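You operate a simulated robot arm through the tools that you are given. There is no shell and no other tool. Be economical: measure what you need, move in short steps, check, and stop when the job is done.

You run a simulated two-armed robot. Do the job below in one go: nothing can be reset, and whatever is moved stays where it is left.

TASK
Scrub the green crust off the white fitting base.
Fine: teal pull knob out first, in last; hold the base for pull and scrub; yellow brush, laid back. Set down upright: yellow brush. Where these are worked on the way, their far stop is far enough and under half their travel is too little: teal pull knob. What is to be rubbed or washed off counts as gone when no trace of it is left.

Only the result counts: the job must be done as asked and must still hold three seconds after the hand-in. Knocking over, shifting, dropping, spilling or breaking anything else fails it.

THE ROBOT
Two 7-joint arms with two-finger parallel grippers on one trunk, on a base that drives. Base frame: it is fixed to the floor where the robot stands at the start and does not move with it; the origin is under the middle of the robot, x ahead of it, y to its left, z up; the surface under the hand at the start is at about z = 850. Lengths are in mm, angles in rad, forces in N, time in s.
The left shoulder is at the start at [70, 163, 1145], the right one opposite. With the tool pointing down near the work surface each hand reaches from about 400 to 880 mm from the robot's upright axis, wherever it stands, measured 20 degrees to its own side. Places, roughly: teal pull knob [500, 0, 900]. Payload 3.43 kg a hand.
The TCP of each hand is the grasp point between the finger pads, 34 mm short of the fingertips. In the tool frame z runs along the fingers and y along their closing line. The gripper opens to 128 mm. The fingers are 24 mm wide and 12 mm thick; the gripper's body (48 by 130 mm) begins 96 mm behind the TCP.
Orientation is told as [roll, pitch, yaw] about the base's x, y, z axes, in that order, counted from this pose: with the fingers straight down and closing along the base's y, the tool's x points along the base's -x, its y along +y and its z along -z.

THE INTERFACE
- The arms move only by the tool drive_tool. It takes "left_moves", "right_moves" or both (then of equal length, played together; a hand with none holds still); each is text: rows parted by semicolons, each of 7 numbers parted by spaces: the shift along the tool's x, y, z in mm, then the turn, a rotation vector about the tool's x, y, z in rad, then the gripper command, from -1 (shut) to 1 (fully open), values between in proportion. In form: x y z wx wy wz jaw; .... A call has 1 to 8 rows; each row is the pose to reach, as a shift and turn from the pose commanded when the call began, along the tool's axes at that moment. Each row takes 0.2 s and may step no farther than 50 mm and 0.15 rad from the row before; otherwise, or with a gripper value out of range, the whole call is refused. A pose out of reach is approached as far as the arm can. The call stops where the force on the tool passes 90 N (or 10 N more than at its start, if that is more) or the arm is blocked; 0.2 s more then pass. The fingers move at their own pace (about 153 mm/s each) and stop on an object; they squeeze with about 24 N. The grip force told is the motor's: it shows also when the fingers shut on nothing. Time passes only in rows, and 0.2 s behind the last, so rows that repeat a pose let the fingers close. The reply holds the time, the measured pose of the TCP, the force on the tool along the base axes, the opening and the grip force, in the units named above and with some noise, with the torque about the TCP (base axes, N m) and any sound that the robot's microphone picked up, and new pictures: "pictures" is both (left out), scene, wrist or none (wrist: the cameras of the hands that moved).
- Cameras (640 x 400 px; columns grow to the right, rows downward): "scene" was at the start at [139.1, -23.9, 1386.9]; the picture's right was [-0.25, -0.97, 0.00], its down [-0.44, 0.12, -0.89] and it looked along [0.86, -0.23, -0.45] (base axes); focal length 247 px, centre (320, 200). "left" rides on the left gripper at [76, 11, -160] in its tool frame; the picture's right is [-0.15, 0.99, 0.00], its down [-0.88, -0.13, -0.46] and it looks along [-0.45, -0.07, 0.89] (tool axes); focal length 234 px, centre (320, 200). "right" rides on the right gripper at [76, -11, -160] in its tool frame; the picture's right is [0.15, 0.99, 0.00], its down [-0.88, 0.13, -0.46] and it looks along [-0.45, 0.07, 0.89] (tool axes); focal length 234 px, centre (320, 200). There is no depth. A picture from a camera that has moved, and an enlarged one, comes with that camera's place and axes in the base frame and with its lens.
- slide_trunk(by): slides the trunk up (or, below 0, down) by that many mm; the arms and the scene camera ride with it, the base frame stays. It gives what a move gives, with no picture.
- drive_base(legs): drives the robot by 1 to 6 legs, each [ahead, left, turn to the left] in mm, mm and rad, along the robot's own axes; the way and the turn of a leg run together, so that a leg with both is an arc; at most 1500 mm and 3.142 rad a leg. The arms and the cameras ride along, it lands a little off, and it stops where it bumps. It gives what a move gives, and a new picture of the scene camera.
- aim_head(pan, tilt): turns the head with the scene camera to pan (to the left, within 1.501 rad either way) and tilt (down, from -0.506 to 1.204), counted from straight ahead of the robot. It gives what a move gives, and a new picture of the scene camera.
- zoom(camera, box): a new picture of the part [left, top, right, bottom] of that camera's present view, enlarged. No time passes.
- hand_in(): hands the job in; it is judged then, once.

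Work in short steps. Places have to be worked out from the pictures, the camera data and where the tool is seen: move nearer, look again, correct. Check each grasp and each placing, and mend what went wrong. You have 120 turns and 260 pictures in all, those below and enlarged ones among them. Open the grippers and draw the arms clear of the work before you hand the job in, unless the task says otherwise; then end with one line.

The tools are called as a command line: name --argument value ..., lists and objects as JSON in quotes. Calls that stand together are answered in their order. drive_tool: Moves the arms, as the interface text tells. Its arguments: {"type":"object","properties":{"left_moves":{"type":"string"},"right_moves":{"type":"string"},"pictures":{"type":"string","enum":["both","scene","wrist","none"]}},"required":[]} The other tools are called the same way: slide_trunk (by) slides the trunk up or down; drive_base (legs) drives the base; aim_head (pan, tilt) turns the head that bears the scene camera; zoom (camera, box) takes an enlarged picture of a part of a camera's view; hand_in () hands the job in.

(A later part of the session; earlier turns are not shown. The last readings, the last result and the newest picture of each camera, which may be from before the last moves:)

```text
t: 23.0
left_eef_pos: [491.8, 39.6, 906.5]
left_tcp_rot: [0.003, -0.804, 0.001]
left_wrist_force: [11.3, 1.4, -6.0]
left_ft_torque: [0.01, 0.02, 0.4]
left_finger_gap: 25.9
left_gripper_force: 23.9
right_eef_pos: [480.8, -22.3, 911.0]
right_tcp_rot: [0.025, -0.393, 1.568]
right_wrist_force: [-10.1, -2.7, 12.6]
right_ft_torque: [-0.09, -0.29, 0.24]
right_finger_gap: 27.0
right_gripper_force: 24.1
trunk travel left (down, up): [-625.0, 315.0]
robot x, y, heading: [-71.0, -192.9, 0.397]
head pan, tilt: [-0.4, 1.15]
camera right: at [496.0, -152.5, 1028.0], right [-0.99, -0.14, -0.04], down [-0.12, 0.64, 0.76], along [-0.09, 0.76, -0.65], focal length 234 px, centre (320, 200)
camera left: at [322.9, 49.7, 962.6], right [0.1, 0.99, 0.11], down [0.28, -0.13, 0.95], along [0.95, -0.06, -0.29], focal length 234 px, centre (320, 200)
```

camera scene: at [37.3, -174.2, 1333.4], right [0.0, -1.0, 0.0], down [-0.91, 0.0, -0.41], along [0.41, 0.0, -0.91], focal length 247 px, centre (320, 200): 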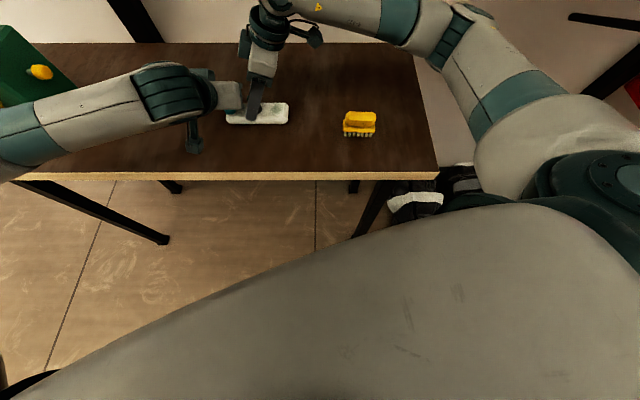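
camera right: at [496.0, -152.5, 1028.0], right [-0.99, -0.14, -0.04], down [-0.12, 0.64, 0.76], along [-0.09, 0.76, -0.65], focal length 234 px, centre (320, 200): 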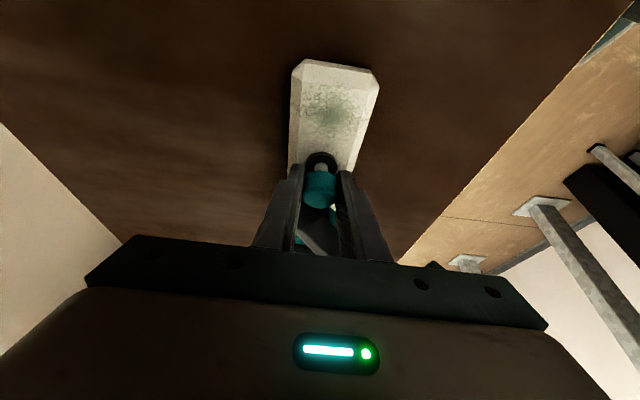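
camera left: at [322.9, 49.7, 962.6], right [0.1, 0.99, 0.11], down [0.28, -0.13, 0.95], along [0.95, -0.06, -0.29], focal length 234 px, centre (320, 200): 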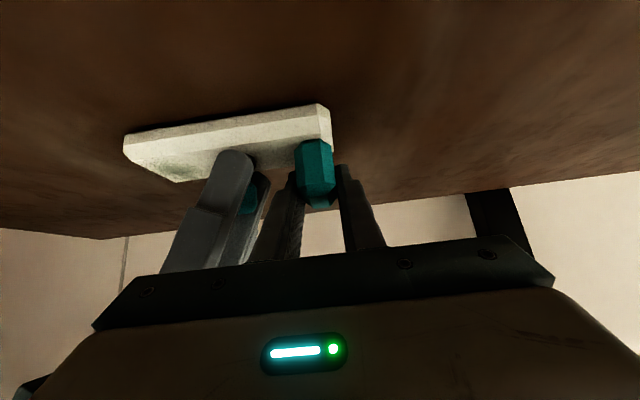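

Knob is gripped at 27 mm. I'll relieve the sideways strain and pull straight up in small steps.

drive_tool --left_moves "0 0 0 0 0 0 -1; 0 0 0 0 0 0 -1; 0 0 0 0 0 0 -1; 0 0 0 0 0 0 -1; 0 0 0 0 0 0 -1; 0 0 0 0 0 0 -1" --right_moves "0 4 0 0 0 0 -1; -1.1 4 -2.8 0 0 0 -1; -2.3 4 -5.5 0 0 0 -1; -3.4 4 -8.3 0 0 0 -1; -4.6 4 -11.1 0 0 0 -1; -5.7 4 -13.9 0 0 0 -1" --pictures "wrist"

zoom --camera "right" --box '[200, 80, 440, 230]'

```text
t: 24.4
left_eef_pos: [488.3, 39.2, 908.1]
left_tcp_rot: [-0.002, -0.806, 0.001]
left_wrist_force: [11.8, -0.8, 6.0]
left_ft_torque: [-0.05, 0.43, 0.53]
left_finger_gap: 25.7
left_gripper_force: 24.2
right_eef_pos: [481.1, -23.4, 923.7]
right_tcp_rot: [0.023, -0.39, 1.563]
right_wrist_force: [-11.6, 1.0, -6.6]
right_ft_torque: [-0.3, -0.19, 0.19]
right_finger_gap: 27.4
right_gripper_force: 23.9
trunk travel left (down, up): [-625.0, 315.0]
robot x, y, heading: [-69.0, -193.3, 0.403]
head pan, tilt: [-0.4, 1.15]
camera right: at [494.3, -152.9, 1042.4], right [-0.99, -0.14, -0.04], down [-0.12, 0.64, 0.76], along [-0.08, 0.76, -0.65], focal length 234 px, centre (320, 200)
camera left: at [322.1, 49.5, 963.3], right [0.1, 0.99, 0.1], down [0.28, -0.13, 0.95], along [0.95, -0.07, -0.29], focal length 234 px, centre (320, 200)
```

right: 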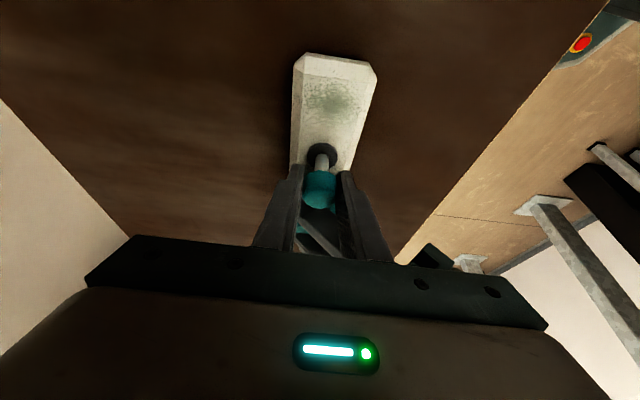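
left: 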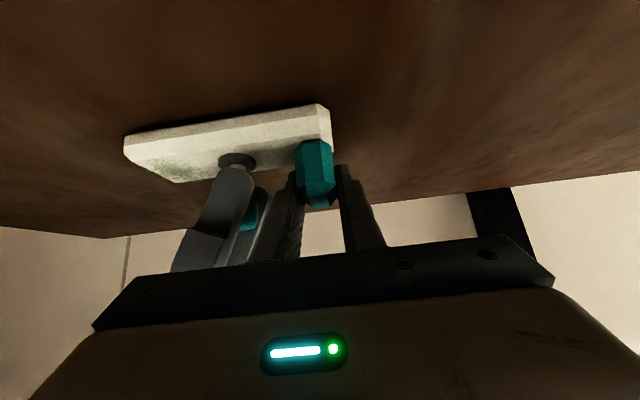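

```text
2.67 times, centred on (320, 155) of right
camera zoom: at [494.3, -152.9, 1042.4], right [-0.99, -0.14, -0.04], down [-0.12, 0.64, 0.76], along [-0.08, 0.76, -0.65], focal length 624 px, centre (320, 320)
```

zoom: 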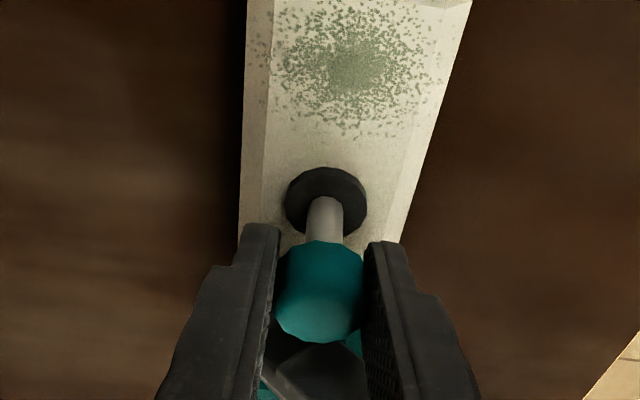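

The knob is rising smoothly (13 mm, ~6 N). Continue pulling, easing a bit further in −x.

drive_tool --left_moves "0 0 0 0 0 0 -1; 0 0 0 0 0 0 -1; 0 0 0 0 0 0 -1; 0 0 0 0 0 0 -1; 0 0 0 0 0 0 -1; 0 0 0 0 0 0 -1" --right_moves "-1.1 3 -2.8 0 0 0 -1; -2.3 4 -5.5 0 0 0 -1; -3.4 4 -8.3 0 0 0 -1; -4.6 4 -11.1 0 0 0 -1; -5.7 4 -13.9 0 0 0 -1; -6.9 4 -16.6 0 0 0 -1" --pictures "none"

zoom --camera "right" --box '[200, 80, 440, 230]'

```text
t: 25.8
left_eef_pos: [487.3, 38.5, 907.9]
left_tcp_rot: [0.0, -0.805, -0.001]
left_wrist_force: [-18.8, 1.4, 15.8]
left_ft_torque: [-1.01, -0.21, -1.1]
left_finger_gap: 26.1
left_gripper_force: 23.5
right_eef_pos: [476.4, -22.6, 942.7]
right_tcp_rot: [0.018, -0.389, 1.56]
right_wrist_force: [19.0, -0.3, -17.1]
right_ft_torque: [0.01, -0.31, -0.15]
right_finger_gap: 27.6
right_gripper_force: 23.9
trunk travel left (down, up): [-625.0, 315.0]
robot x, y, heading: [-67.7, -191.1, 0.397]
head pan, tilt: [-0.4, 1.15]
```

```text
2.67 times, centred on (320, 155) of right
camera zoom: at [489.7, -153.5, 1061.8], right [-0.99, -0.13, -0.04], down [-0.12, 0.64, 0.76], along [-0.07, 0.76, -0.65], focal length 624 px, centre (320, 320)
```

zoom: 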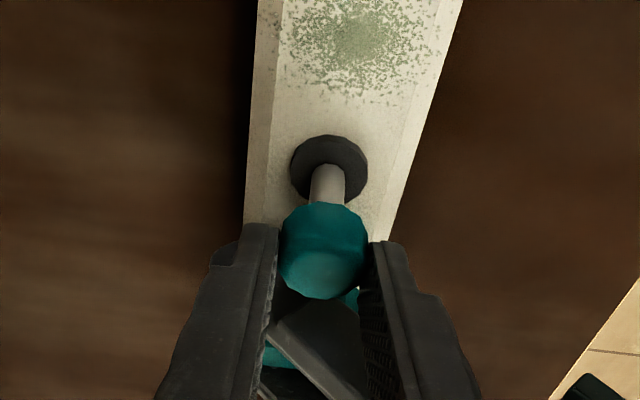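

Force rose to 17 N and the knob slid in the pads after moving freely before, so it's at its stop. I'll ease the x strain, then open and see whether it stays out.

drive_tool --left_moves "0 0 0 0 0 0 -1; 0 0 0 0 0 0 -1; 0 0 0 0 0 0 -1; 0 0 0 0 0 0 -1; 0 0 0 0 0 0 -1; 0 0 0 0 0 0 -1" --right_moves "0 -4 0 0 0 0 -1; 0 -4 0 0 0 0 -1; 0 -4 0 0 0 0 -0.06; 0 -4 0 0 0 0 -0.06; 0 -4 -20 0 0 0 -0.06; 0 -4 -60 0 0 0 -0.06" --pictures "both"

zoom --camera "left" --box '[130, 80, 370, 230]'

```text
t: 27.2
left_eef_pos: [485.1, 40.4, 908.9]
left_tcp_rot: [-0.003, -0.806, 0.003]
left_wrist_force: [-0.8, -0.5, -2.8]
left_ft_torque: [0.13, -0.05, 0.01]
left_finger_gap: 25.9
left_gripper_force: 24.2
right_eef_pos: [477.6, -43.4, 1003.4]
right_tcp_rot: [0.011, -0.388, 1.567]
right_wrist_force: [-0.1, -0.9, -0.5]
right_ft_torque: [0.03, -0.03, 0.04]
right_finger_gap: 60.4
right_gripper_force: 0.1
trunk travel left (down, up): [-625.0, 315.0]
robot x, y, heading: [-70.2, -194.8, 0.398]
head pan, tilt: [-0.4, 1.15]
camera scene: at [30.5, -171.4, 1334.2], right [0.0, -1.0, 0.0], down [-0.91, 0.0, -0.41], along [0.41, 0.0, -0.91], focal length 247 px, centre (320, 200)
camera right: at [490.2, -173.4, 1120.3], right [-0.99, -0.14, -0.04], down [-0.12, 0.64, 0.76], along [-0.07, 0.76, -0.65], focal length 234 px, centre (320, 200)
camera left: at [317.3, 51.5, 964.6], right [0.1, 0.99, 0.1], down [0.28, -0.13, 0.95], along [0.95, -0.07, -0.29], focal length 234 px, centre (320, 200)
```

scene: 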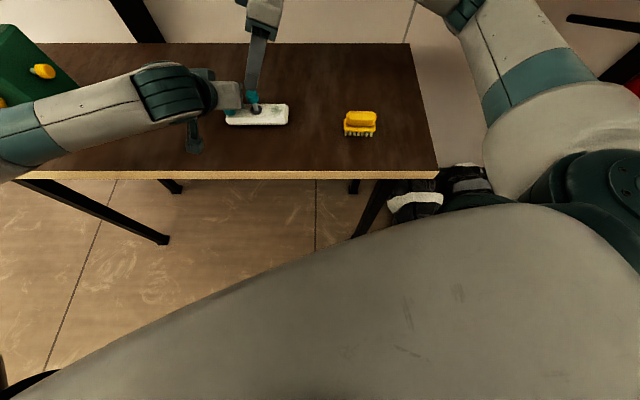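
right: 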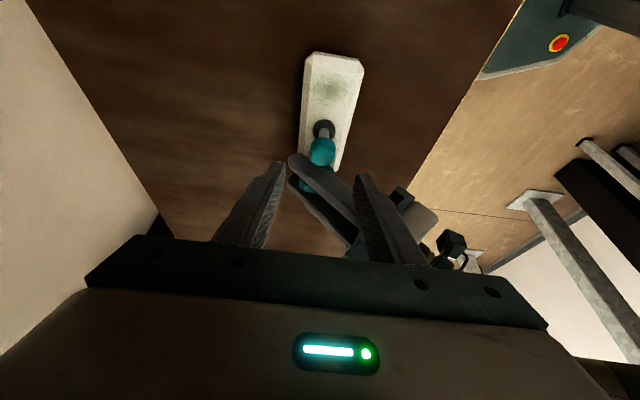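
left: 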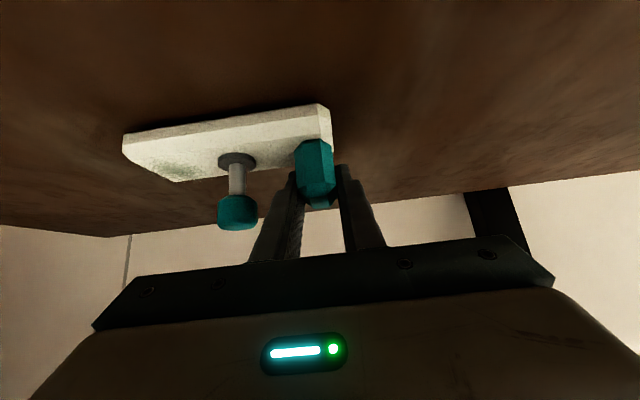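

```text
2.67 times, centred on (250, 155) of left
camera zoom: at [317.3, 51.5, 964.6], right [0.1, 0.99, 0.1], down [0.28, -0.13, 0.95], along [0.95, -0.07, -0.29], focal length 624 px, centre (507, 320)
```

zoom: 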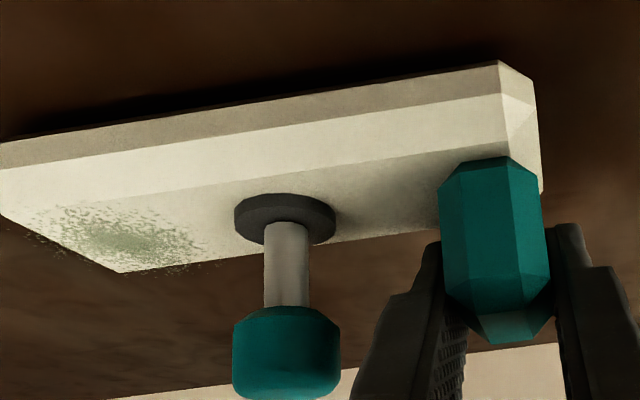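

It stays out, about 12 mm. To be sure it's the far stop, I'll regrip it at TCP ≈ (478,-20,921) and tug once more.

drive_tool --left_moves "0 0 0 0 0 0 -1; 0 0 0 0 0 0 -1; 0 0 0 0 0 0 -1; 0 0 0 0 0 0 -1; 0 0 0 0 0 0 -1; 0 0 0 0 0 0 -1" --right_moves "4 0 30 0 0 0 -0.06; 8 0 60 0 0 0 -0.06; 10 0 85 0 0 0 -0.06; 10 0 85 0 0 0 -1; 10 0 85 0 0 0 -1; 10 0 85 0 0 0 -1" --pictures "none"

zoom --camera "right" --box '[200, 80, 440, 230]'

```text
t: 28.6
left_eef_pos: [489.6, 40.2, 907.8]
left_tcp_rot: [-0.001, -0.803, 0.0]
left_wrist_force: [8.5, 1.2, -3.7]
left_ft_torque: [0.09, 0.15, 0.31]
left_finger_gap: 25.9
left_gripper_force: 24.0
right_eef_pos: [479.5, -22.1, 915.5]
right_tcp_rot: [0.02, -0.392, 1.565]
right_wrist_force: [-7.9, -1.4, 1.7]
right_ft_torque: [0.08, -0.08, 0.17]
right_finger_gap: 27.6
right_gripper_force: 24.0
trunk travel left (down, up): [-625.0, 315.0]
robot x, y, heading: [-68.5, -194.0, 0.396]
head pan, tilt: [-0.4, 1.15]
```

```text
2.67 times, centred on (320, 155) of right
camera zoom: at [493.6, -151.9, 1033.9], right [-0.99, -0.14, -0.04], down [-0.12, 0.64, 0.76], along [-0.08, 0.76, -0.65], focal length 624 px, centre (320, 320)
```

zoom: 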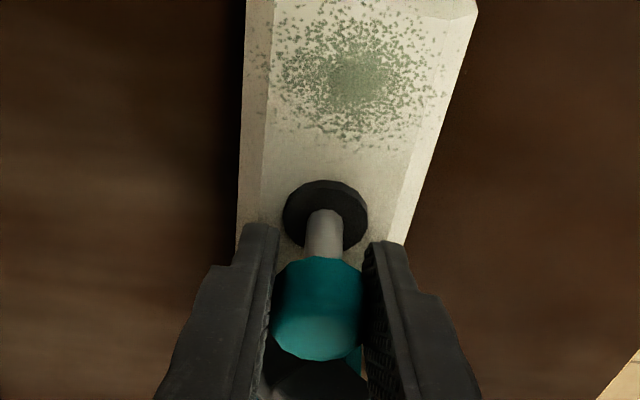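

Good grip on the knob. Now tug up 14 mm and watch the force and stem.

drive_tool --left_moves "0 0 0 0 0 0 -1; 0 0 0 0 0 0 -1; 0 0 0 0 0 0 -1; 0 0 0 0 0 0 -1" --right_moves "-1.1 2 -2.8 0 0 0 -1; -2.3 2 -5.5 0 0 0 -1; -3.4 2 -8.3 0 0 0 -1; -4.6 2 -11 0 0 0 -1" --pictures "none"

zoom --camera "right" --box '[200, 80, 440, 230]'

zoom --camera "left" --box '[130, 80, 370, 230]'

```text
t: 29.6
left_eef_pos: [489.2, 38.6, 907.8]
left_tcp_rot: [-0.001, -0.805, -0.001]
left_wrist_force: [-8.7, -1.2, 16.6]
left_ft_torque: [-0.91, 0.0, -0.5]
left_finger_gap: 26.2
left_gripper_force: 23.8
right_eef_pos: [477.8, -22.0, 928.1]
right_tcp_rot: [0.018, -0.389, 1.56]
right_wrist_force: [8.6, 1.1, -19.2]
right_ft_torque: [-0.09, -0.01, -0.06]
right_finger_gap: 27.7
right_gripper_force: 24.2
trunk travel left (down, up): [-625.0, 315.0]
robot x, y, heading: [-65.5, -193.0, 0.397]
head pan, tilt: [-0.4, 1.15]
```

```text
2.67 times, centred on (320, 155) of right
camera zoom: at [491.2, -152.9, 1046.0], right [-0.99, -0.13, -0.04], down [-0.12, 0.64, 0.76], along [-0.08, 0.76, -0.65], focal length 624 px, centre (320, 320)
```

zoom: 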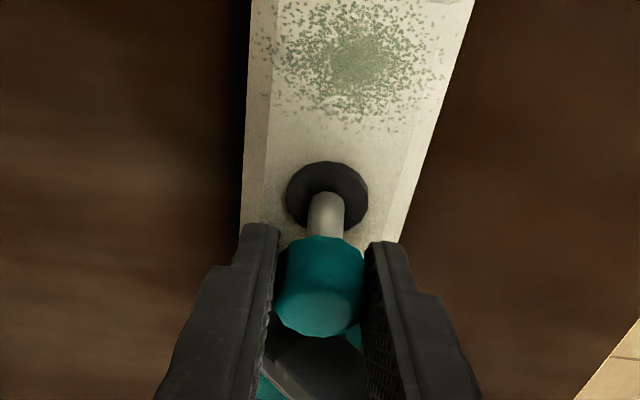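

```text
2.67 times, centred on (250, 155) of left
camera zoom: at [320.7, 49.5, 963.5], right [0.1, 0.99, 0.1], down [0.28, -0.13, 0.95], along [0.95, -0.07, -0.29], focal length 624 px, centre (507, 320)
```

zoom: 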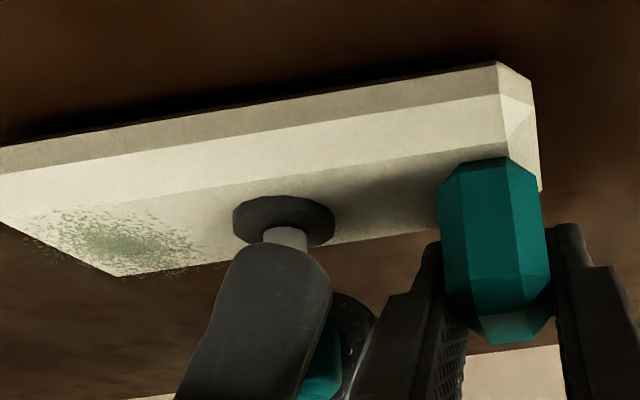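

The stem got no longer at 19 N, so it is at its far stop. Release and retreat.

drive_tool --left_moves "0 0 0 0 0 0 -1; 0 0 0 0 0 0 -1; 0 0 0 0 0 0 -1; 0 0 0 0 0 0 -1; 0 0 0 0 0 0 -1" --right_moves "0 0 0 0 0 0 -0.06; 0 0 0 0 0 0 -0.06; 0 0 -25 0 0 0 -0.06; 0 0 -60 0 0 0 -0.06; 0 0 -100 0 0 0 -0.06" --pictures "none"

```text
t: 30.8
left_eef_pos: [487.5, 40.2, 907.4]
left_tcp_rot: [-0.002, -0.804, 0.0]
left_wrist_force: [0.1, 0.7, -1.9]
left_ft_torque: [0.1, -0.06, 0.0]
left_finger_gap: 25.8
left_gripper_force: 24.1
right_eef_pos: [478.3, -62.1, 1022.3]
right_tcp_rot: [0.016, -0.391, 1.562]
right_wrist_force: [0.5, 1.3, 0.1]
right_ft_torque: [-0.03, 0.03, 0.0]
right_finger_gap: 60.2
right_gripper_force: 0.1
trunk travel left (down, up): [-625.0, 315.0]
robot x, y, heading: [-69.0, -195.3, 0.395]
head pan, tilt: [-0.4, 1.15]
```

Now move to above the brush (437,-271,1000), untilting to vertical.

drive_tool --left_moves "0 0 0 0 0 0 -1; 0 0 0 0 0 0 -1; 0 0 0 0 0 0 -1; 0 0 0 0 0 0 -1; 0 0 0 0 0 0 -1; 0 0 0 0 0 0 -1; 0 0 0 0 0 0 -1" --right_moves "33 7 -12 0 0.065 0 0; 67 14 -22 0 0.13 0 0; 101 21 -32 0 0.195 0 0; 135 28 -42 0 0.26 0 0; 168 35 -51 0 0.325 0 0; 201.5 41 -59 0 0.391 0 0; 201.5 41 -59 0 0.391 0 0" --pictures "wrist"

zoom --camera "right" --box '[200, 40, 440, 190]'

zoom --camera "scene" --box '[280, 50, 440, 150]'

```text
t: 32.4
left_eef_pos: [489.8, 39.2, 906.3]
left_tcp_rot: [0.001, -0.802, 0.0]
left_wrist_force: [-0.1, 0.2, -2.2]
left_ft_torque: [0.0, -0.07, 0.01]
left_finger_gap: 25.8
left_gripper_force: 24.4
right_eef_pos: [440.2, -270.0, 998.5]
right_tcp_rot: [0.016, 0.001, 1.568]
right_wrist_force: [-1.1, 0.3, -0.3]
right_ft_torque: [-0.04, -0.01, 0.0]
right_finger_gap: 63.8
right_gripper_force: 0.1
trunk travel left (down, up): [-625.0, 315.0]
robot x, y, heading: [-67.6, -188.2, 0.4]
head pan, tilt: [-0.4, 1.15]
camera right: at [454.5, -344.8, 1157.8], right [-0.99, -0.14, 0.02], down [-0.12, 0.88, 0.46], along [-0.08, 0.45, -0.89], focal length 234 px, centre (320, 200)
camera left: at [322.3, 49.8, 962.6], right [0.1, 0.99, 0.1], down [0.28, -0.13, 0.95], along [0.95, -0.07, -0.3], focal length 234 px, centre (320, 200)
```

right: 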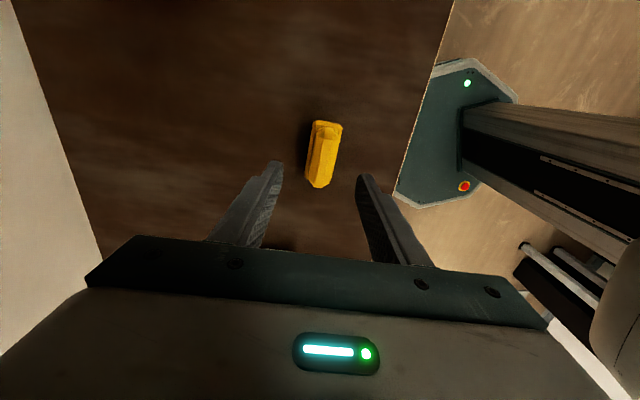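
left: 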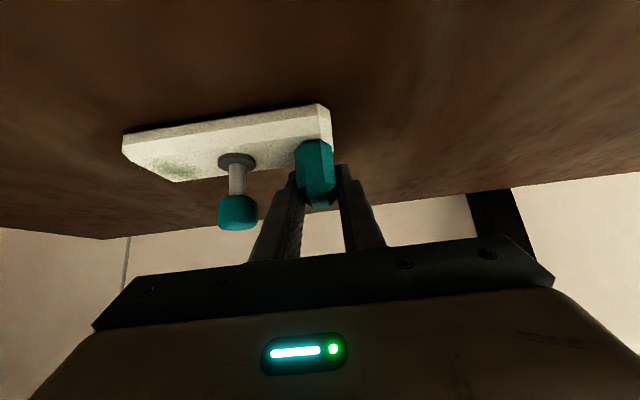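

```text
2.67 times, centred on (320, 115) of right
camera zoom: at [454.5, -344.8, 1157.8], right [-0.99, -0.14, 0.02], down [-0.12, 0.88, 0.46], along [-0.08, 0.45, -0.89], focal length 624 px, centre (320, 427)
```

zoom: 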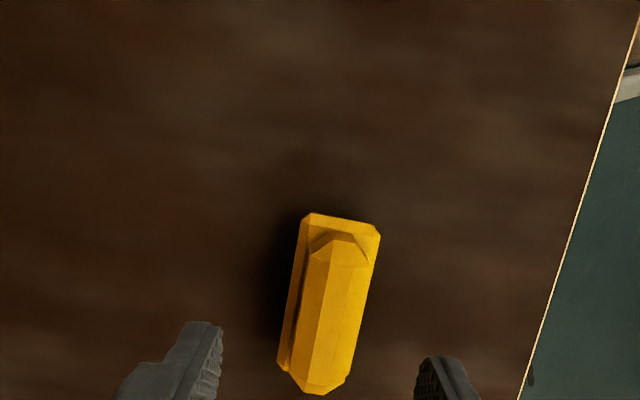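

```text
4.00 times, centred on (360, 100) of scene
camera zoom: at [37.3, -173.6, 1333.4], right [0.0, -1.0, 0.0], down [-0.91, 0.0, -0.41], along [0.41, 0.0, -0.91], focal length 988 px, centre (160, 600)
```

zoom: 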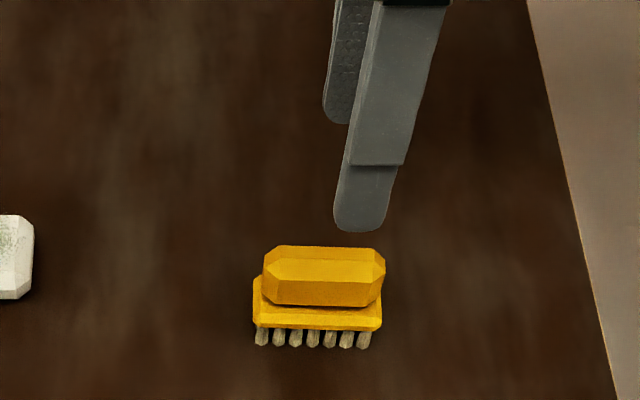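

Brush judged at (435,-267), aligned with y; handle z ≈885–907. I'll descend to TCP z≈922 so fingertips stay above the brush plate.

drive_tool --left_moves "0 0 0 0 0 0 -1; 0 0 0 0 0 0 -1; 0 0 0 0 0 0 -1; 0 0 0 0 0 0 -1" --right_moves "-1 2 25 0 0 0 -0.1; -2 4 50 0 0 0 -0.1; -3 5 76 0 0 0 -0.1; -3 5 76 0 0 0 -0.1" --pictures "none"

zoom --camera "right" --box '[200, 80, 440, 230]'

zoom --camera "scene" --box '[280, 50, 440, 150]'

```text
t: 33.4
left_eef_pos: [490.0, 38.5, 906.7]
left_tcp_rot: [0.0, -0.799, -0.001]
left_wrist_force: [-0.4, -0.5, -1.9]
left_ft_torque: [-0.01, 0.0, -0.01]
left_finger_gap: 25.8
left_gripper_force: 24.2
right_eef_pos: [434.1, -265.9, 922.7]
right_tcp_rot: [0.016, 0.0, 1.567]
right_wrist_force: [0.4, 0.5, -0.1]
right_ft_torque: [-0.01, 0.02, 0.01]
right_finger_gap: 57.4
right_gripper_force: 0.1
trunk travel left (down, up): [-625.0, 315.0]
robot x, y, heading: [-68.9, -191.7, 0.395]
head pan, tilt: [-0.4, 1.15]
```

```text
2.67 times, centred on (320, 155) of right
camera zoom: at [448.0, -341.5, 1081.9], right [-0.99, -0.14, 0.02], down [-0.12, 0.88, 0.46], along [-0.08, 0.45, -0.89], focal length 624 px, centre (320, 320)
```

zoom: 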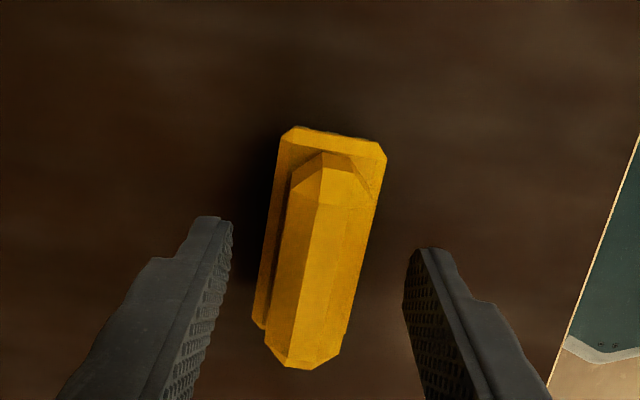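

```text
4.00 times, centred on (360, 100) of scene
camera zoom: at [37.2, -174.2, 1333.4], right [0.0, -1.0, 0.0], down [-0.91, 0.0, -0.41], along [0.41, 0.0, -0.91], focal length 988 px, centre (160, 600)
```

zoom: 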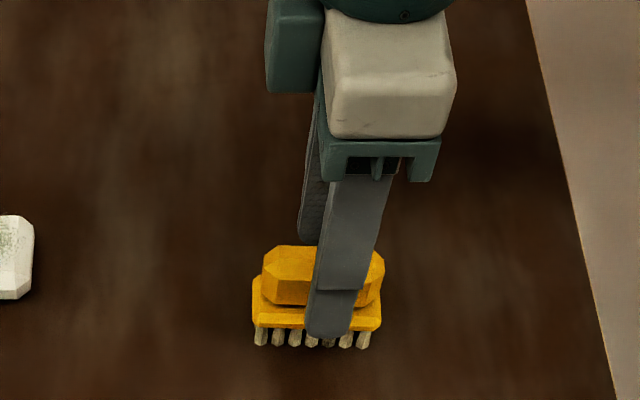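

Centred on the brush handle. Close.

drive_tool --left_moves "0 0 0 0 0 0 -1; 0 0 0 0 0 0 -1; 0 0 0 0 0 0 -1; 0 0 0 0 0 0 -1" --right_moves "0 0 0 0 0 0 -0.4; 0 0 0 0 0 0 -1; 0 0 0 0 0 0 -1; 0 0 0 0 0 0 -1" --pictures "none"

zoom --camera "right" --box '[200, 80, 440, 230]'

zoom --camera "scene" --box '[280, 50, 440, 150]'

```text
t: 34.4
left_eef_pos: [488.6, 39.7, 907.4]
left_tcp_rot: [0.001, -0.801, -0.002]
left_wrist_force: [-0.1, -0.2, -0.9]
left_ft_torque: [0.01, -0.02, 0.0]
left_finger_gap: 25.8
left_gripper_force: 24.1
right_eef_pos: [435.2, -267.0, 924.2]
right_tcp_rot: [0.016, 0.0, 1.568]
right_wrist_force: [1.1, -0.4, 2.4]
right_ft_torque: [0.03, -0.12, -0.01]
right_finger_gap: 24.3
right_gripper_force: 24.1
trunk travel left (down, up): [-625.0, 315.0]
robot x, y, heading: [-72.8, -193.3, 0.399]
head pan, tilt: [-0.4, 1.15]
```

```text
2.67 times, centred on (320, 155) of right
camera zoom: at [448.2, -341.7, 1082.2], right [-0.99, -0.14, 0.02], down [-0.12, 0.88, 0.46], along [-0.08, 0.45, -0.89], focal length 624 px, centre (320, 320)
```

zoom: 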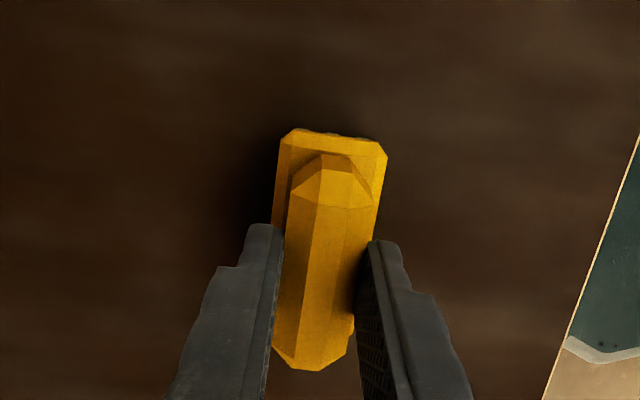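

```text
4.00 times, centred on (360, 100) of scene
camera zoom: at [37.2, -174.3, 1333.4], right [0.0, -1.0, 0.0], down [-0.91, 0.0, -0.41], along [0.41, 0.0, -0.91], focal length 988 px, centre (160, 600)
```

zoom: 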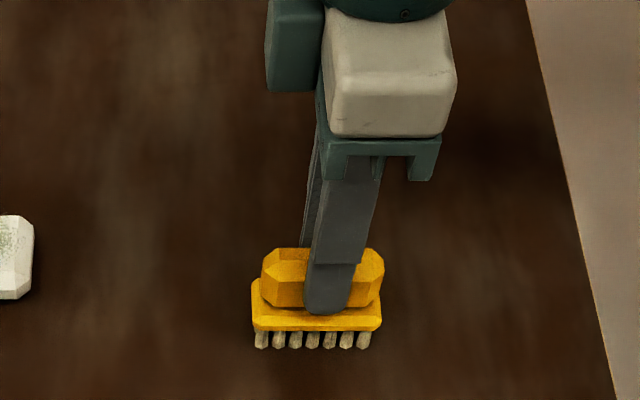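

Brush held (24.3 mm; place pose TCP (435.2,-267,924)). I'll lift 70 and carry it above the crust at about (482,-80).

drive_tool --left_moves "0 0 0 0 0 0 -1; 0 0 0 0 0 0 -1; 0 0 0 0 0 0 -1; 0 0 0 0 0 0 -1; 0 0 0 0 0 0 -1; 0 0 0 0 0 0 -1; 0 0 0 0 0 0 -1" --right_moves "0 0 -35 0 0 0 -1; 0 0 -70 0 0 0 -1; -45 -11 -70 0 0 0 -1; -90 -22 -70 0 0 0 -1; -135 -34 -70 0 0 0 -1; -180 -46 -70 0 0 0 -1; -186 -47 -70 0 0 0 -1" --pictures "wrist"

zoom --camera "right" --box '[200, 80, 440, 230]'

zoom --camera "left" --box '[90, 90, 330, 240]'

zoom --camera "scene" --box '[180, 30, 340, 130]'

```text
t: 36.0
left_eef_pos: [489.5, 37.8, 906.0]
left_tcp_rot: [0.003, -0.8, -0.001]
left_wrist_force: [0.0, -0.6, -1.2]
left_ft_torque: [0.11, -0.03, 0.01]
left_finger_gap: 26.0
left_gripper_force: 23.7
right_eef_pos: [480.6, -81.1, 992.1]
right_tcp_rot: [0.018, -0.001, 1.57]
right_wrist_force: [0.0, -0.8, -0.4]
right_ft_torque: [0.06, -0.04, -0.01]
right_finger_gap: 0.3
right_gripper_force: 24.0
trunk travel left (down, up): [-625.0, 315.0]
robot x, y, heading: [-67.7, -194.5, 0.398]
head pan, tilt: [-0.4, 1.15]
camera right: at [494.9, -156.4, 1151.4], right [-0.99, -0.15, 0.02], down [-0.12, 0.88, 0.46], along [-0.08, 0.45, -0.89], focal length 234 px, centre (320, 200)
camera left: at [321.2, 48.0, 963.0], right [0.1, 0.99, 0.11], down [0.29, -0.13, 0.95], along [0.95, -0.07, -0.3], focal length 234 px, centre (320, 200)
```

right: 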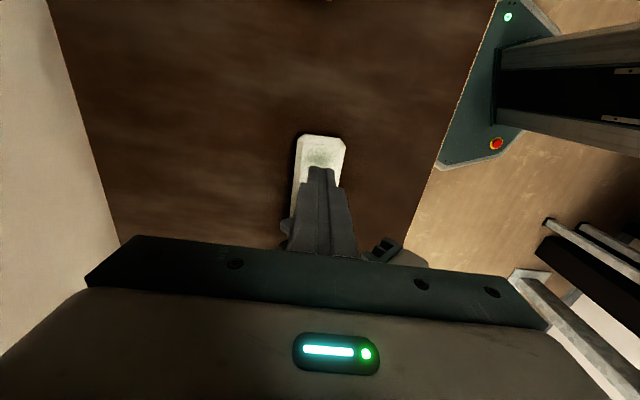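
left: 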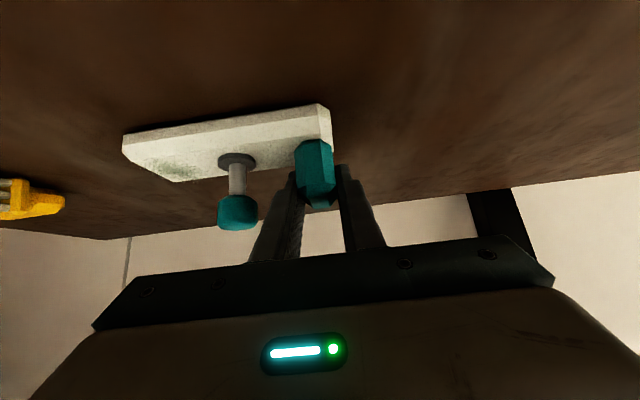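

```text
2.67 times, centred on (320, 155) of right
camera zoom: at [494.9, -156.4, 1151.4], right [-0.99, -0.15, 0.02], down [-0.12, 0.88, 0.46], along [-0.08, 0.45, -0.89], focal length 624 px, centre (320, 320)
```

zoom: 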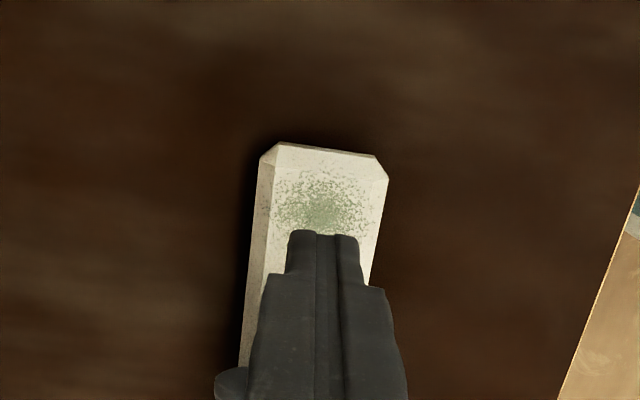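

```text
2.67 times, centred on (210, 165) of left
camera zoom: at [321.2, 48.0, 963.0], right [0.1, 0.99, 0.11], down [0.29, -0.13, 0.95], along [0.95, -0.07, -0.3], focal length 624 px, centre (613, 293)
```

zoom: 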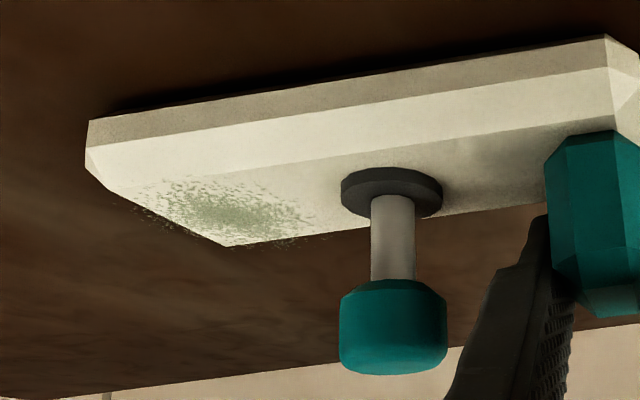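

```text
4.00 times, centred on (260, 80) of scene
camera zoom: at [36.2, -176.3, 1333.5], right [0.0, -1.0, 0.0], down [-0.91, 0.0, -0.41], along [0.41, 0.0, -0.91], focal length 988 px, centre (560, 680)
```

zoom: 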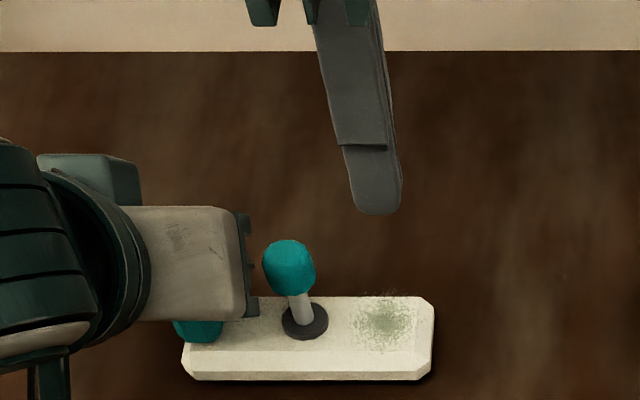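

The grip slipped off the brush on lifting (gap 0.3). I'll check the brush's state.

zoom --camera "scene" --box '[280, 50, 440, 150]'

zoom --camera "left" --box '[0, 150, 120, 225]'

```text
4.00 times, centred on (360, 100) of scene
camera zoom: at [36.2, -176.3, 1333.5], right [0.0, -1.0, 0.0], down [-0.91, 0.0, -0.41], along [0.41, 0.0, -0.91], focal length 988 px, centre (160, 600)
```

zoom: 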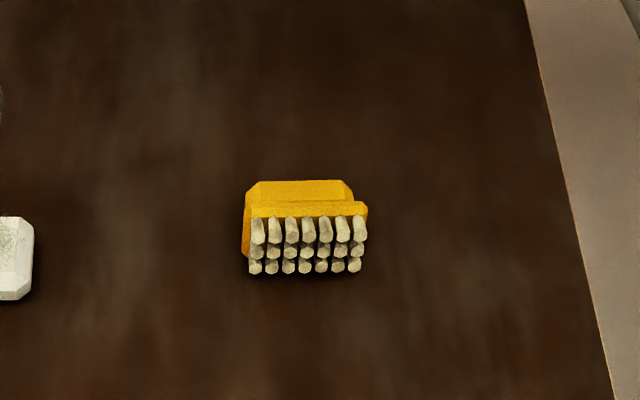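

```text
5.33 times, centred on (60, 188) of left
camera zoom: at [321.2, 48.0, 963.0], right [0.1, 0.99, 0.11], down [0.29, -0.13, 0.95], along [0.95, -0.07, -0.3], focal length 1249 px, centre (1707, 267)
```

zoom: 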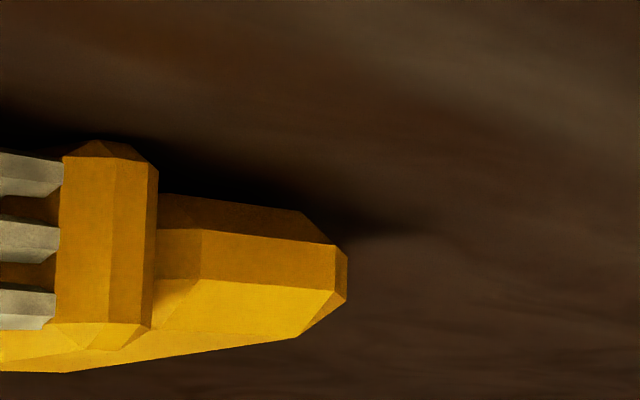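

The brush has rolled onto its side (bristles facing −x, handle +x), so I must stand it up first. Plan: grip its ends along y with the hand leaning back, rotate it about y, and set it upright. First I'll move above it and yaw the hand to 0.

drive_tool --left_moves "0 0 0 0 0 0 -1; 0 0 0 0 0 0 -1; 0 0 0 0 0 0 -1; 0 0 0 0 0 0 -1; 0 0 0 0 0 0 -1; 0 0 0 0 0 0 -1; 0 0 0 0 0 0 -1; 0 0 0 0 0 0 -1" --right_moves "15 0 -20 0 0 0 -1; 40 0 -30 0 0 0.14 -1; 65 0 -30 0 0 0.285 -1; 90 0 -30 0 0 0.43 -1; 115 0 -30 0 0 0.575 -1; 140 0 -30 0 0 0.72 0; 165 0 -30 0 0 0.865 0.5; 187 0 -30 0 0 1.01 0.72" --pictures "none"

drive_tool --left_moves "0 0 0 0 0 0 -1; 0 0 0 0 0 0 -1; 0 0 0 0 0 0 -1; 0 0 0 0 0 0 -1; 0 0 0 0 0 0 -1" --right_moves "0 0 0 0 0 0.14 0.72; 0 0 0 0 0 0.28 0.72; 0 0 0 0 0 0.42 0.72; 0 0 0 0 0 0.56 0.72; 0 0 0 0 0 0.56 0.72" --pictures "wrist"

zoom --camera "right" --box '[200, 80, 440, 230]'

```text
t: 37.8
left_eef_pos: [489.6, 39.2, 905.2]
left_tcp_rot: [0.002, -0.801, -0.003]
left_wrist_force: [0.0, 0.5, -0.6]
left_ft_torque: [0.01, -0.04, -0.06]
left_finger_gap: 25.9
left_gripper_force: 24.6
right_eef_pos: [481.8, -267.9, 1022.0]
right_tcp_rot: [0.01, 0.013, 0.558]
right_wrist_force: [0.4, -0.9, -0.4]
right_ft_torque: [-0.04, 0.0, 0.01]
right_finger_gap: 110.2
right_gripper_force: 0.1
trunk travel left (down, up): [-625.0, 315.0]
robot x, y, heading: [-68.0, -193.8, 0.391]
head pan, tilt: [-0.4, 1.15]
```

```text
t: 39.0
left_eef_pos: [488.7, 39.5, 905.5]
left_tcp_rot: [0.0, -0.8, -0.002]
left_wrist_force: [-0.1, 0.7, -1.6]
left_ft_torque: [0.01, -0.03, -0.04]
left_finger_gap: 25.8
left_gripper_force: 24.0
right_eef_pos: [481.6, -269.0, 1021.2]
right_tcp_rot: [0.0, 0.02, -0.002]
right_wrist_force: [0.5, -0.3, 0.2]
right_ft_torque: [0.0, -0.01, 0.02]
right_finger_gap: 109.9
right_gripper_force: 0.1
trunk travel left (down, up): [-625.0, 315.0]
robot x, y, heading: [-66.7, -194.5, 0.401]
head pan, tilt: [-0.4, 1.15]
camera right: at [409.2, -277.9, 1182.4], right [-0.14, 0.99, 0.0], down [0.89, 0.13, 0.44], along [0.43, 0.07, -0.9], focal length 234 px, centre (320, 200)
camera left: at [322.2, 49.3, 962.7], right [0.1, 0.99, 0.11], down [0.29, -0.13, 0.95], along [0.95, -0.07, -0.3], focal length 234 px, centre (320, 200)
```

right: 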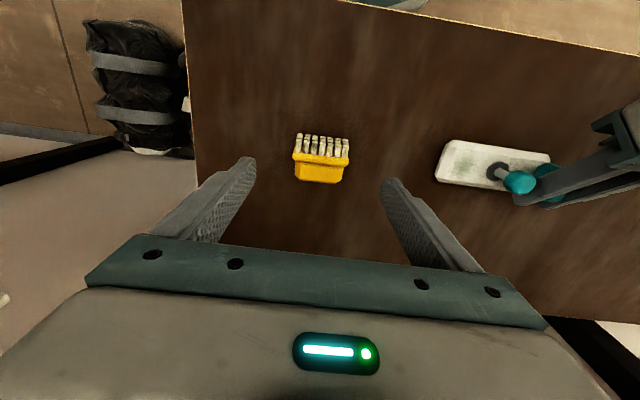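
left: 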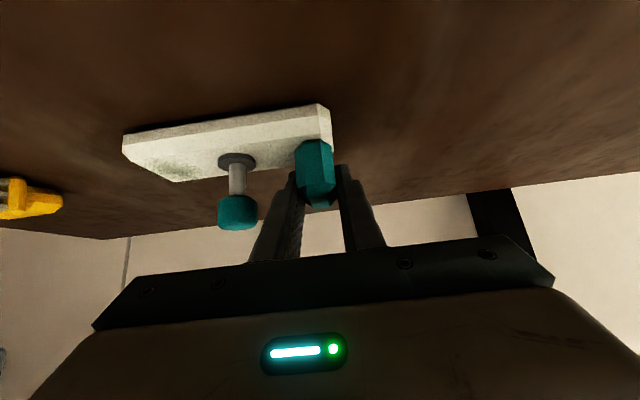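

```text
2.67 times, centred on (320, 155) of right
camera zoom: at [409.2, -277.9, 1182.4], right [-0.14, 0.99, 0.0], down [0.89, 0.13, 0.44], along [0.43, 0.07, -0.9], focal length 624 px, centre (320, 320)
```

zoom: 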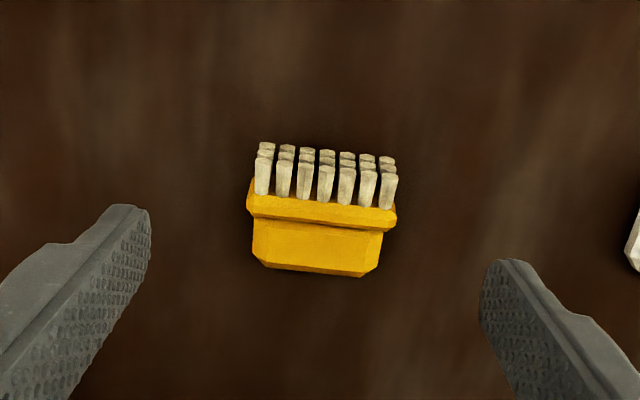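

Brush plate lies at x≈490, y≈-267, z 850–885. I'll lean the hand back 0.4 rad and go to the pre-grasp at (527,-267,956).

drive_tool --left_moves "0 0 0 0 0 0 -1; 0 0 0 0 0 0 -1; 0 0 0 0 0 0 -1; 0 0 0 0 0 0 -1" --right_moves "-15 1 20 0 0.13 0 0.72; -30 2 40 0 0.26 0 0.72; -45 2 65 0 0.38 0 0.72; -45 2 65 0 0.38 0 0.72" --pictures "none"

zoom --camera "right" --box '[160, 20, 480, 220]'

zoom --camera "scene" --box '[280, 20, 440, 120]'

```text
t: 40.2
left_eef_pos: [470.0, 41.2, 915.0]
left_tcp_rot: [-0.008, -0.82, -0.001]
left_wrist_force: [0.5, 0.7, -2.9]
left_ft_torque: [0.09, -0.03, -0.03]
left_finger_gap: 25.5
left_gripper_force: 24.3
right_eef_pos: [503.0, -262.9, 972.5]
right_tcp_rot: [0.001, 0.367, -0.001]
right_wrist_force: [-0.3, -0.5, 0.2]
right_ft_torque: [0.01, 0.05, 0.0]
right_finger_gap: 110.2
right_gripper_force: 0.0
trunk travel left (down, up): [-625.0, 315.0]
robot x, y, heading: [-72.5, -192.7, 0.385]
head pan, tilt: [-0.4, 1.15]
stopped in row 4 (right hand): the arm was blocked; the commanded pose is now the measured one
```

```text
2.00 times, centred on (320, 120) of right
camera zoom: at [491.3, -274.2, 1148.7], right [-0.14, 0.99, 0.05], down [0.99, 0.13, 0.11], along [0.1, 0.07, -0.99], focal length 468 px, centre (320, 360)
```

zoom: 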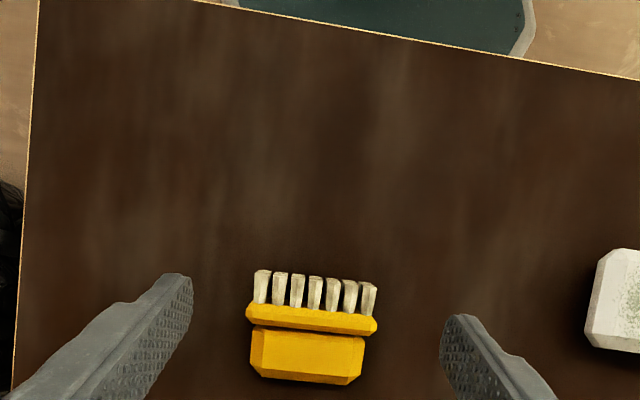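

```text
4.00 times, centred on (360, 70) of scene
camera zoom: at [8.7, -168.3, 1334.9], right [-0.01, -1.0, 0.01], down [-0.9, 0.0, -0.43], along [0.43, -0.01, -0.9], focal length 988 px, centre (160, 720)
```

zoom: 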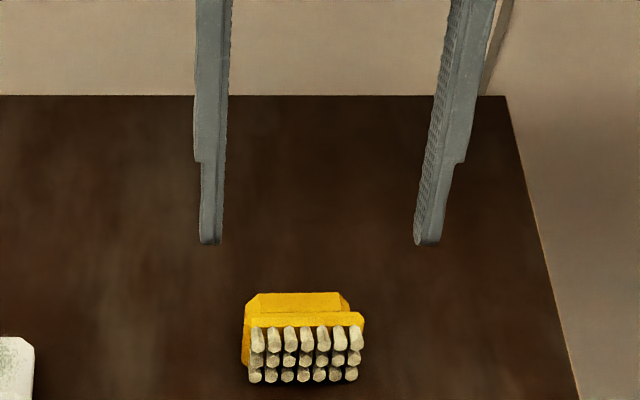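

Leaning back bumped the arm into the wall behind the table and pushed the robot. I'll immediately undo the lean and retreat.

drive_tool --right_moves "17 0 -9 0 -0.13 0 0.72; 34 0 -19 0 -0.26 0 0.72; 34 0 -19 0 -0.367 0 0.72; 34 0 -19 0 -0.367 0 0.72" --pictures "both"

zoom --camera "scene" --box '[180, 50, 340, 150]'

```text
t: 41.2
left_eef_pos: [488.8, 35.3, 906.6]
left_tcp_rot: [-0.001, -0.801, -0.005]
left_wrist_force: [0.1, 0.9, -0.1]
left_ft_torque: [-0.04, -0.13, 0.11]
left_finger_gap: 25.8
left_gripper_force: 23.4
right_eef_pos: [500.1, -269.0, 988.4]
right_tcp_rot: [0.004, 0.026, -0.001]
right_wrist_force: [0.9, -0.5, -0.9]
right_ft_torque: [0.0, 0.02, 0.04]
right_finger_gap: 110.2
right_gripper_force: 0.1
trunk travel left (down, up): [-625.0, 315.0]
robot x, y, heading: [-73.2, -191.4, 0.394]
head pan, tilt: [-0.4, 1.15]
camera scene: at [35.8, -176.2, 1333.4], right [-0.01, -1.0, 0.0], down [-0.91, 0.01, -0.41], along [0.41, 0.0, -0.91], focal length 247 px, centre (320, 200)
camera right: at [429.0, -279.2, 1149.5], right [-0.14, 0.99, 0.01], down [0.89, 0.13, 0.43], along [0.43, 0.07, -0.9], focal length 234 px, centre (320, 200)
```

scene: 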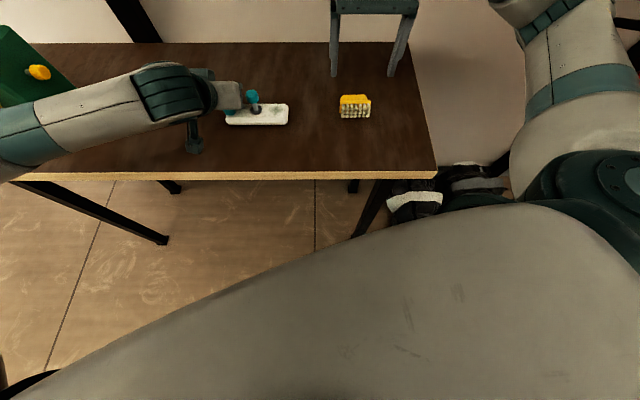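
right: 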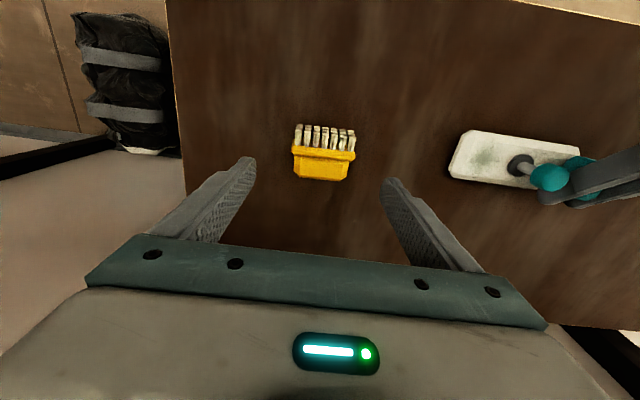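

```text
4.00 times, centred on (260, 100) of scene
camera zoom: at [35.8, -176.2, 1333.4], right [-0.01, -1.0, 0.0], down [-0.91, 0.01, -0.41], along [0.41, 0.0, -0.91], focal length 988 px, centre (560, 600)
```

zoom: 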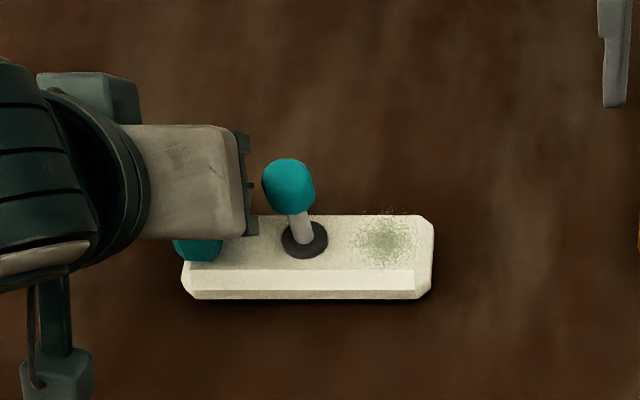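

Everything returned; the base is still held in place. I'll instead grasp the brush ends with a vertical hand: descend to (492,-266,893), tips ~9 mm off the table.

drive_tool --right_moves "3 1 25 0 0 0 0.72; 5 2 50 0 0 0 0.72; 8 3 75 0 0 0 0.72; 8 3 95 0 0 0 0.72" --pictures "wrist"

zoom --camera "right" --box '[200, 110, 440, 260]'

zoom --camera "scene" --box '[280, 20, 440, 120]'

```text
t: 42.2
left_eef_pos: [487.3, 36.0, 906.8]
left_tcp_rot: [-0.001, -0.802, -0.006]
left_wrist_force: [0.2, 0.4, -1.0]
left_ft_torque: [0.01, -0.06, 0.02]
left_finger_gap: 25.8
left_gripper_force: 23.8
right_eef_pos: [489.3, -264.9, 894.5]
right_tcp_rot: [0.002, 0.028, -0.002]
right_wrist_force: [-0.1, -0.3, 0.5]
right_ft_torque: [0.01, -0.02, -0.02]
right_finger_gap: 110.2
right_gripper_force: 0.0
trunk travel left (down, up): [-625.0, 315.0]
robot x, y, heading: [-71.1, -194.5, 0.39]
head pan, tilt: [-0.4, 1.15]
camera right: at [417.8, -275.9, 1054.6], right [-0.14, 0.99, 0.01], down [0.89, 0.13, 0.43], along [0.43, 0.07, -0.9], focal length 234 px, centre (320, 200)
```

right: 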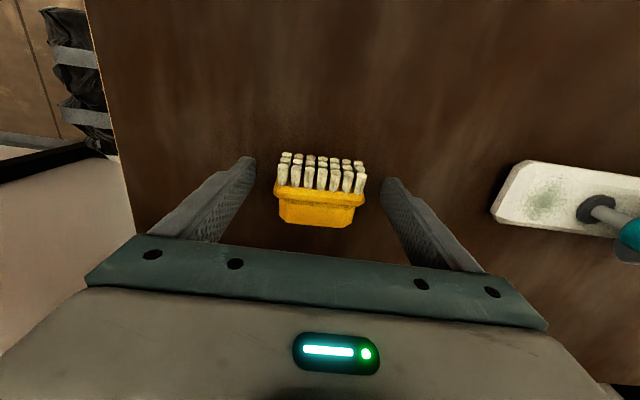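

```text
2.67 times, centred on (320, 185) of right
camera zoom: at [417.8, -275.9, 1054.6], right [-0.14, 0.99, 0.01], down [0.89, 0.13, 0.43], along [0.43, 0.07, -0.9], focal length 624 px, centre (320, 240)
```

zoom: 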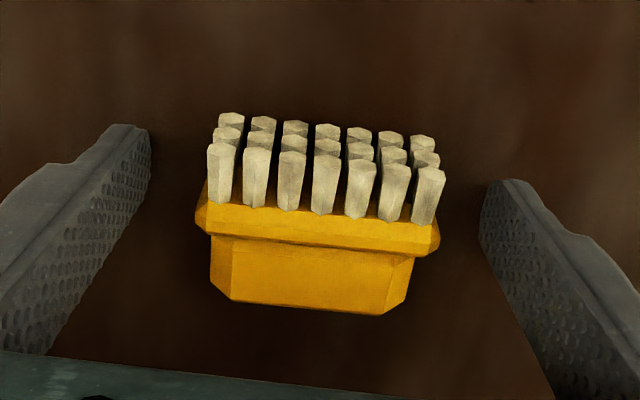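

```text
4.00 times, centred on (360, 70) of scene
camera zoom: at [35.2, -176.1, 1333.4], right [-0.01, -1.0, 0.0], down [-0.91, 0.01, -0.41], along [0.41, 0.0, -0.91], focal length 988 px, centre (160, 720)
```

zoom: 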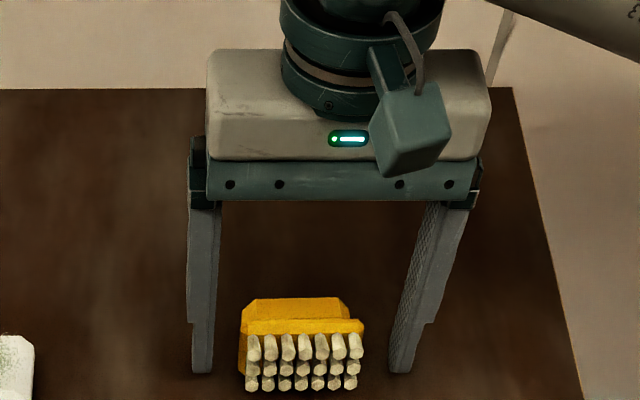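

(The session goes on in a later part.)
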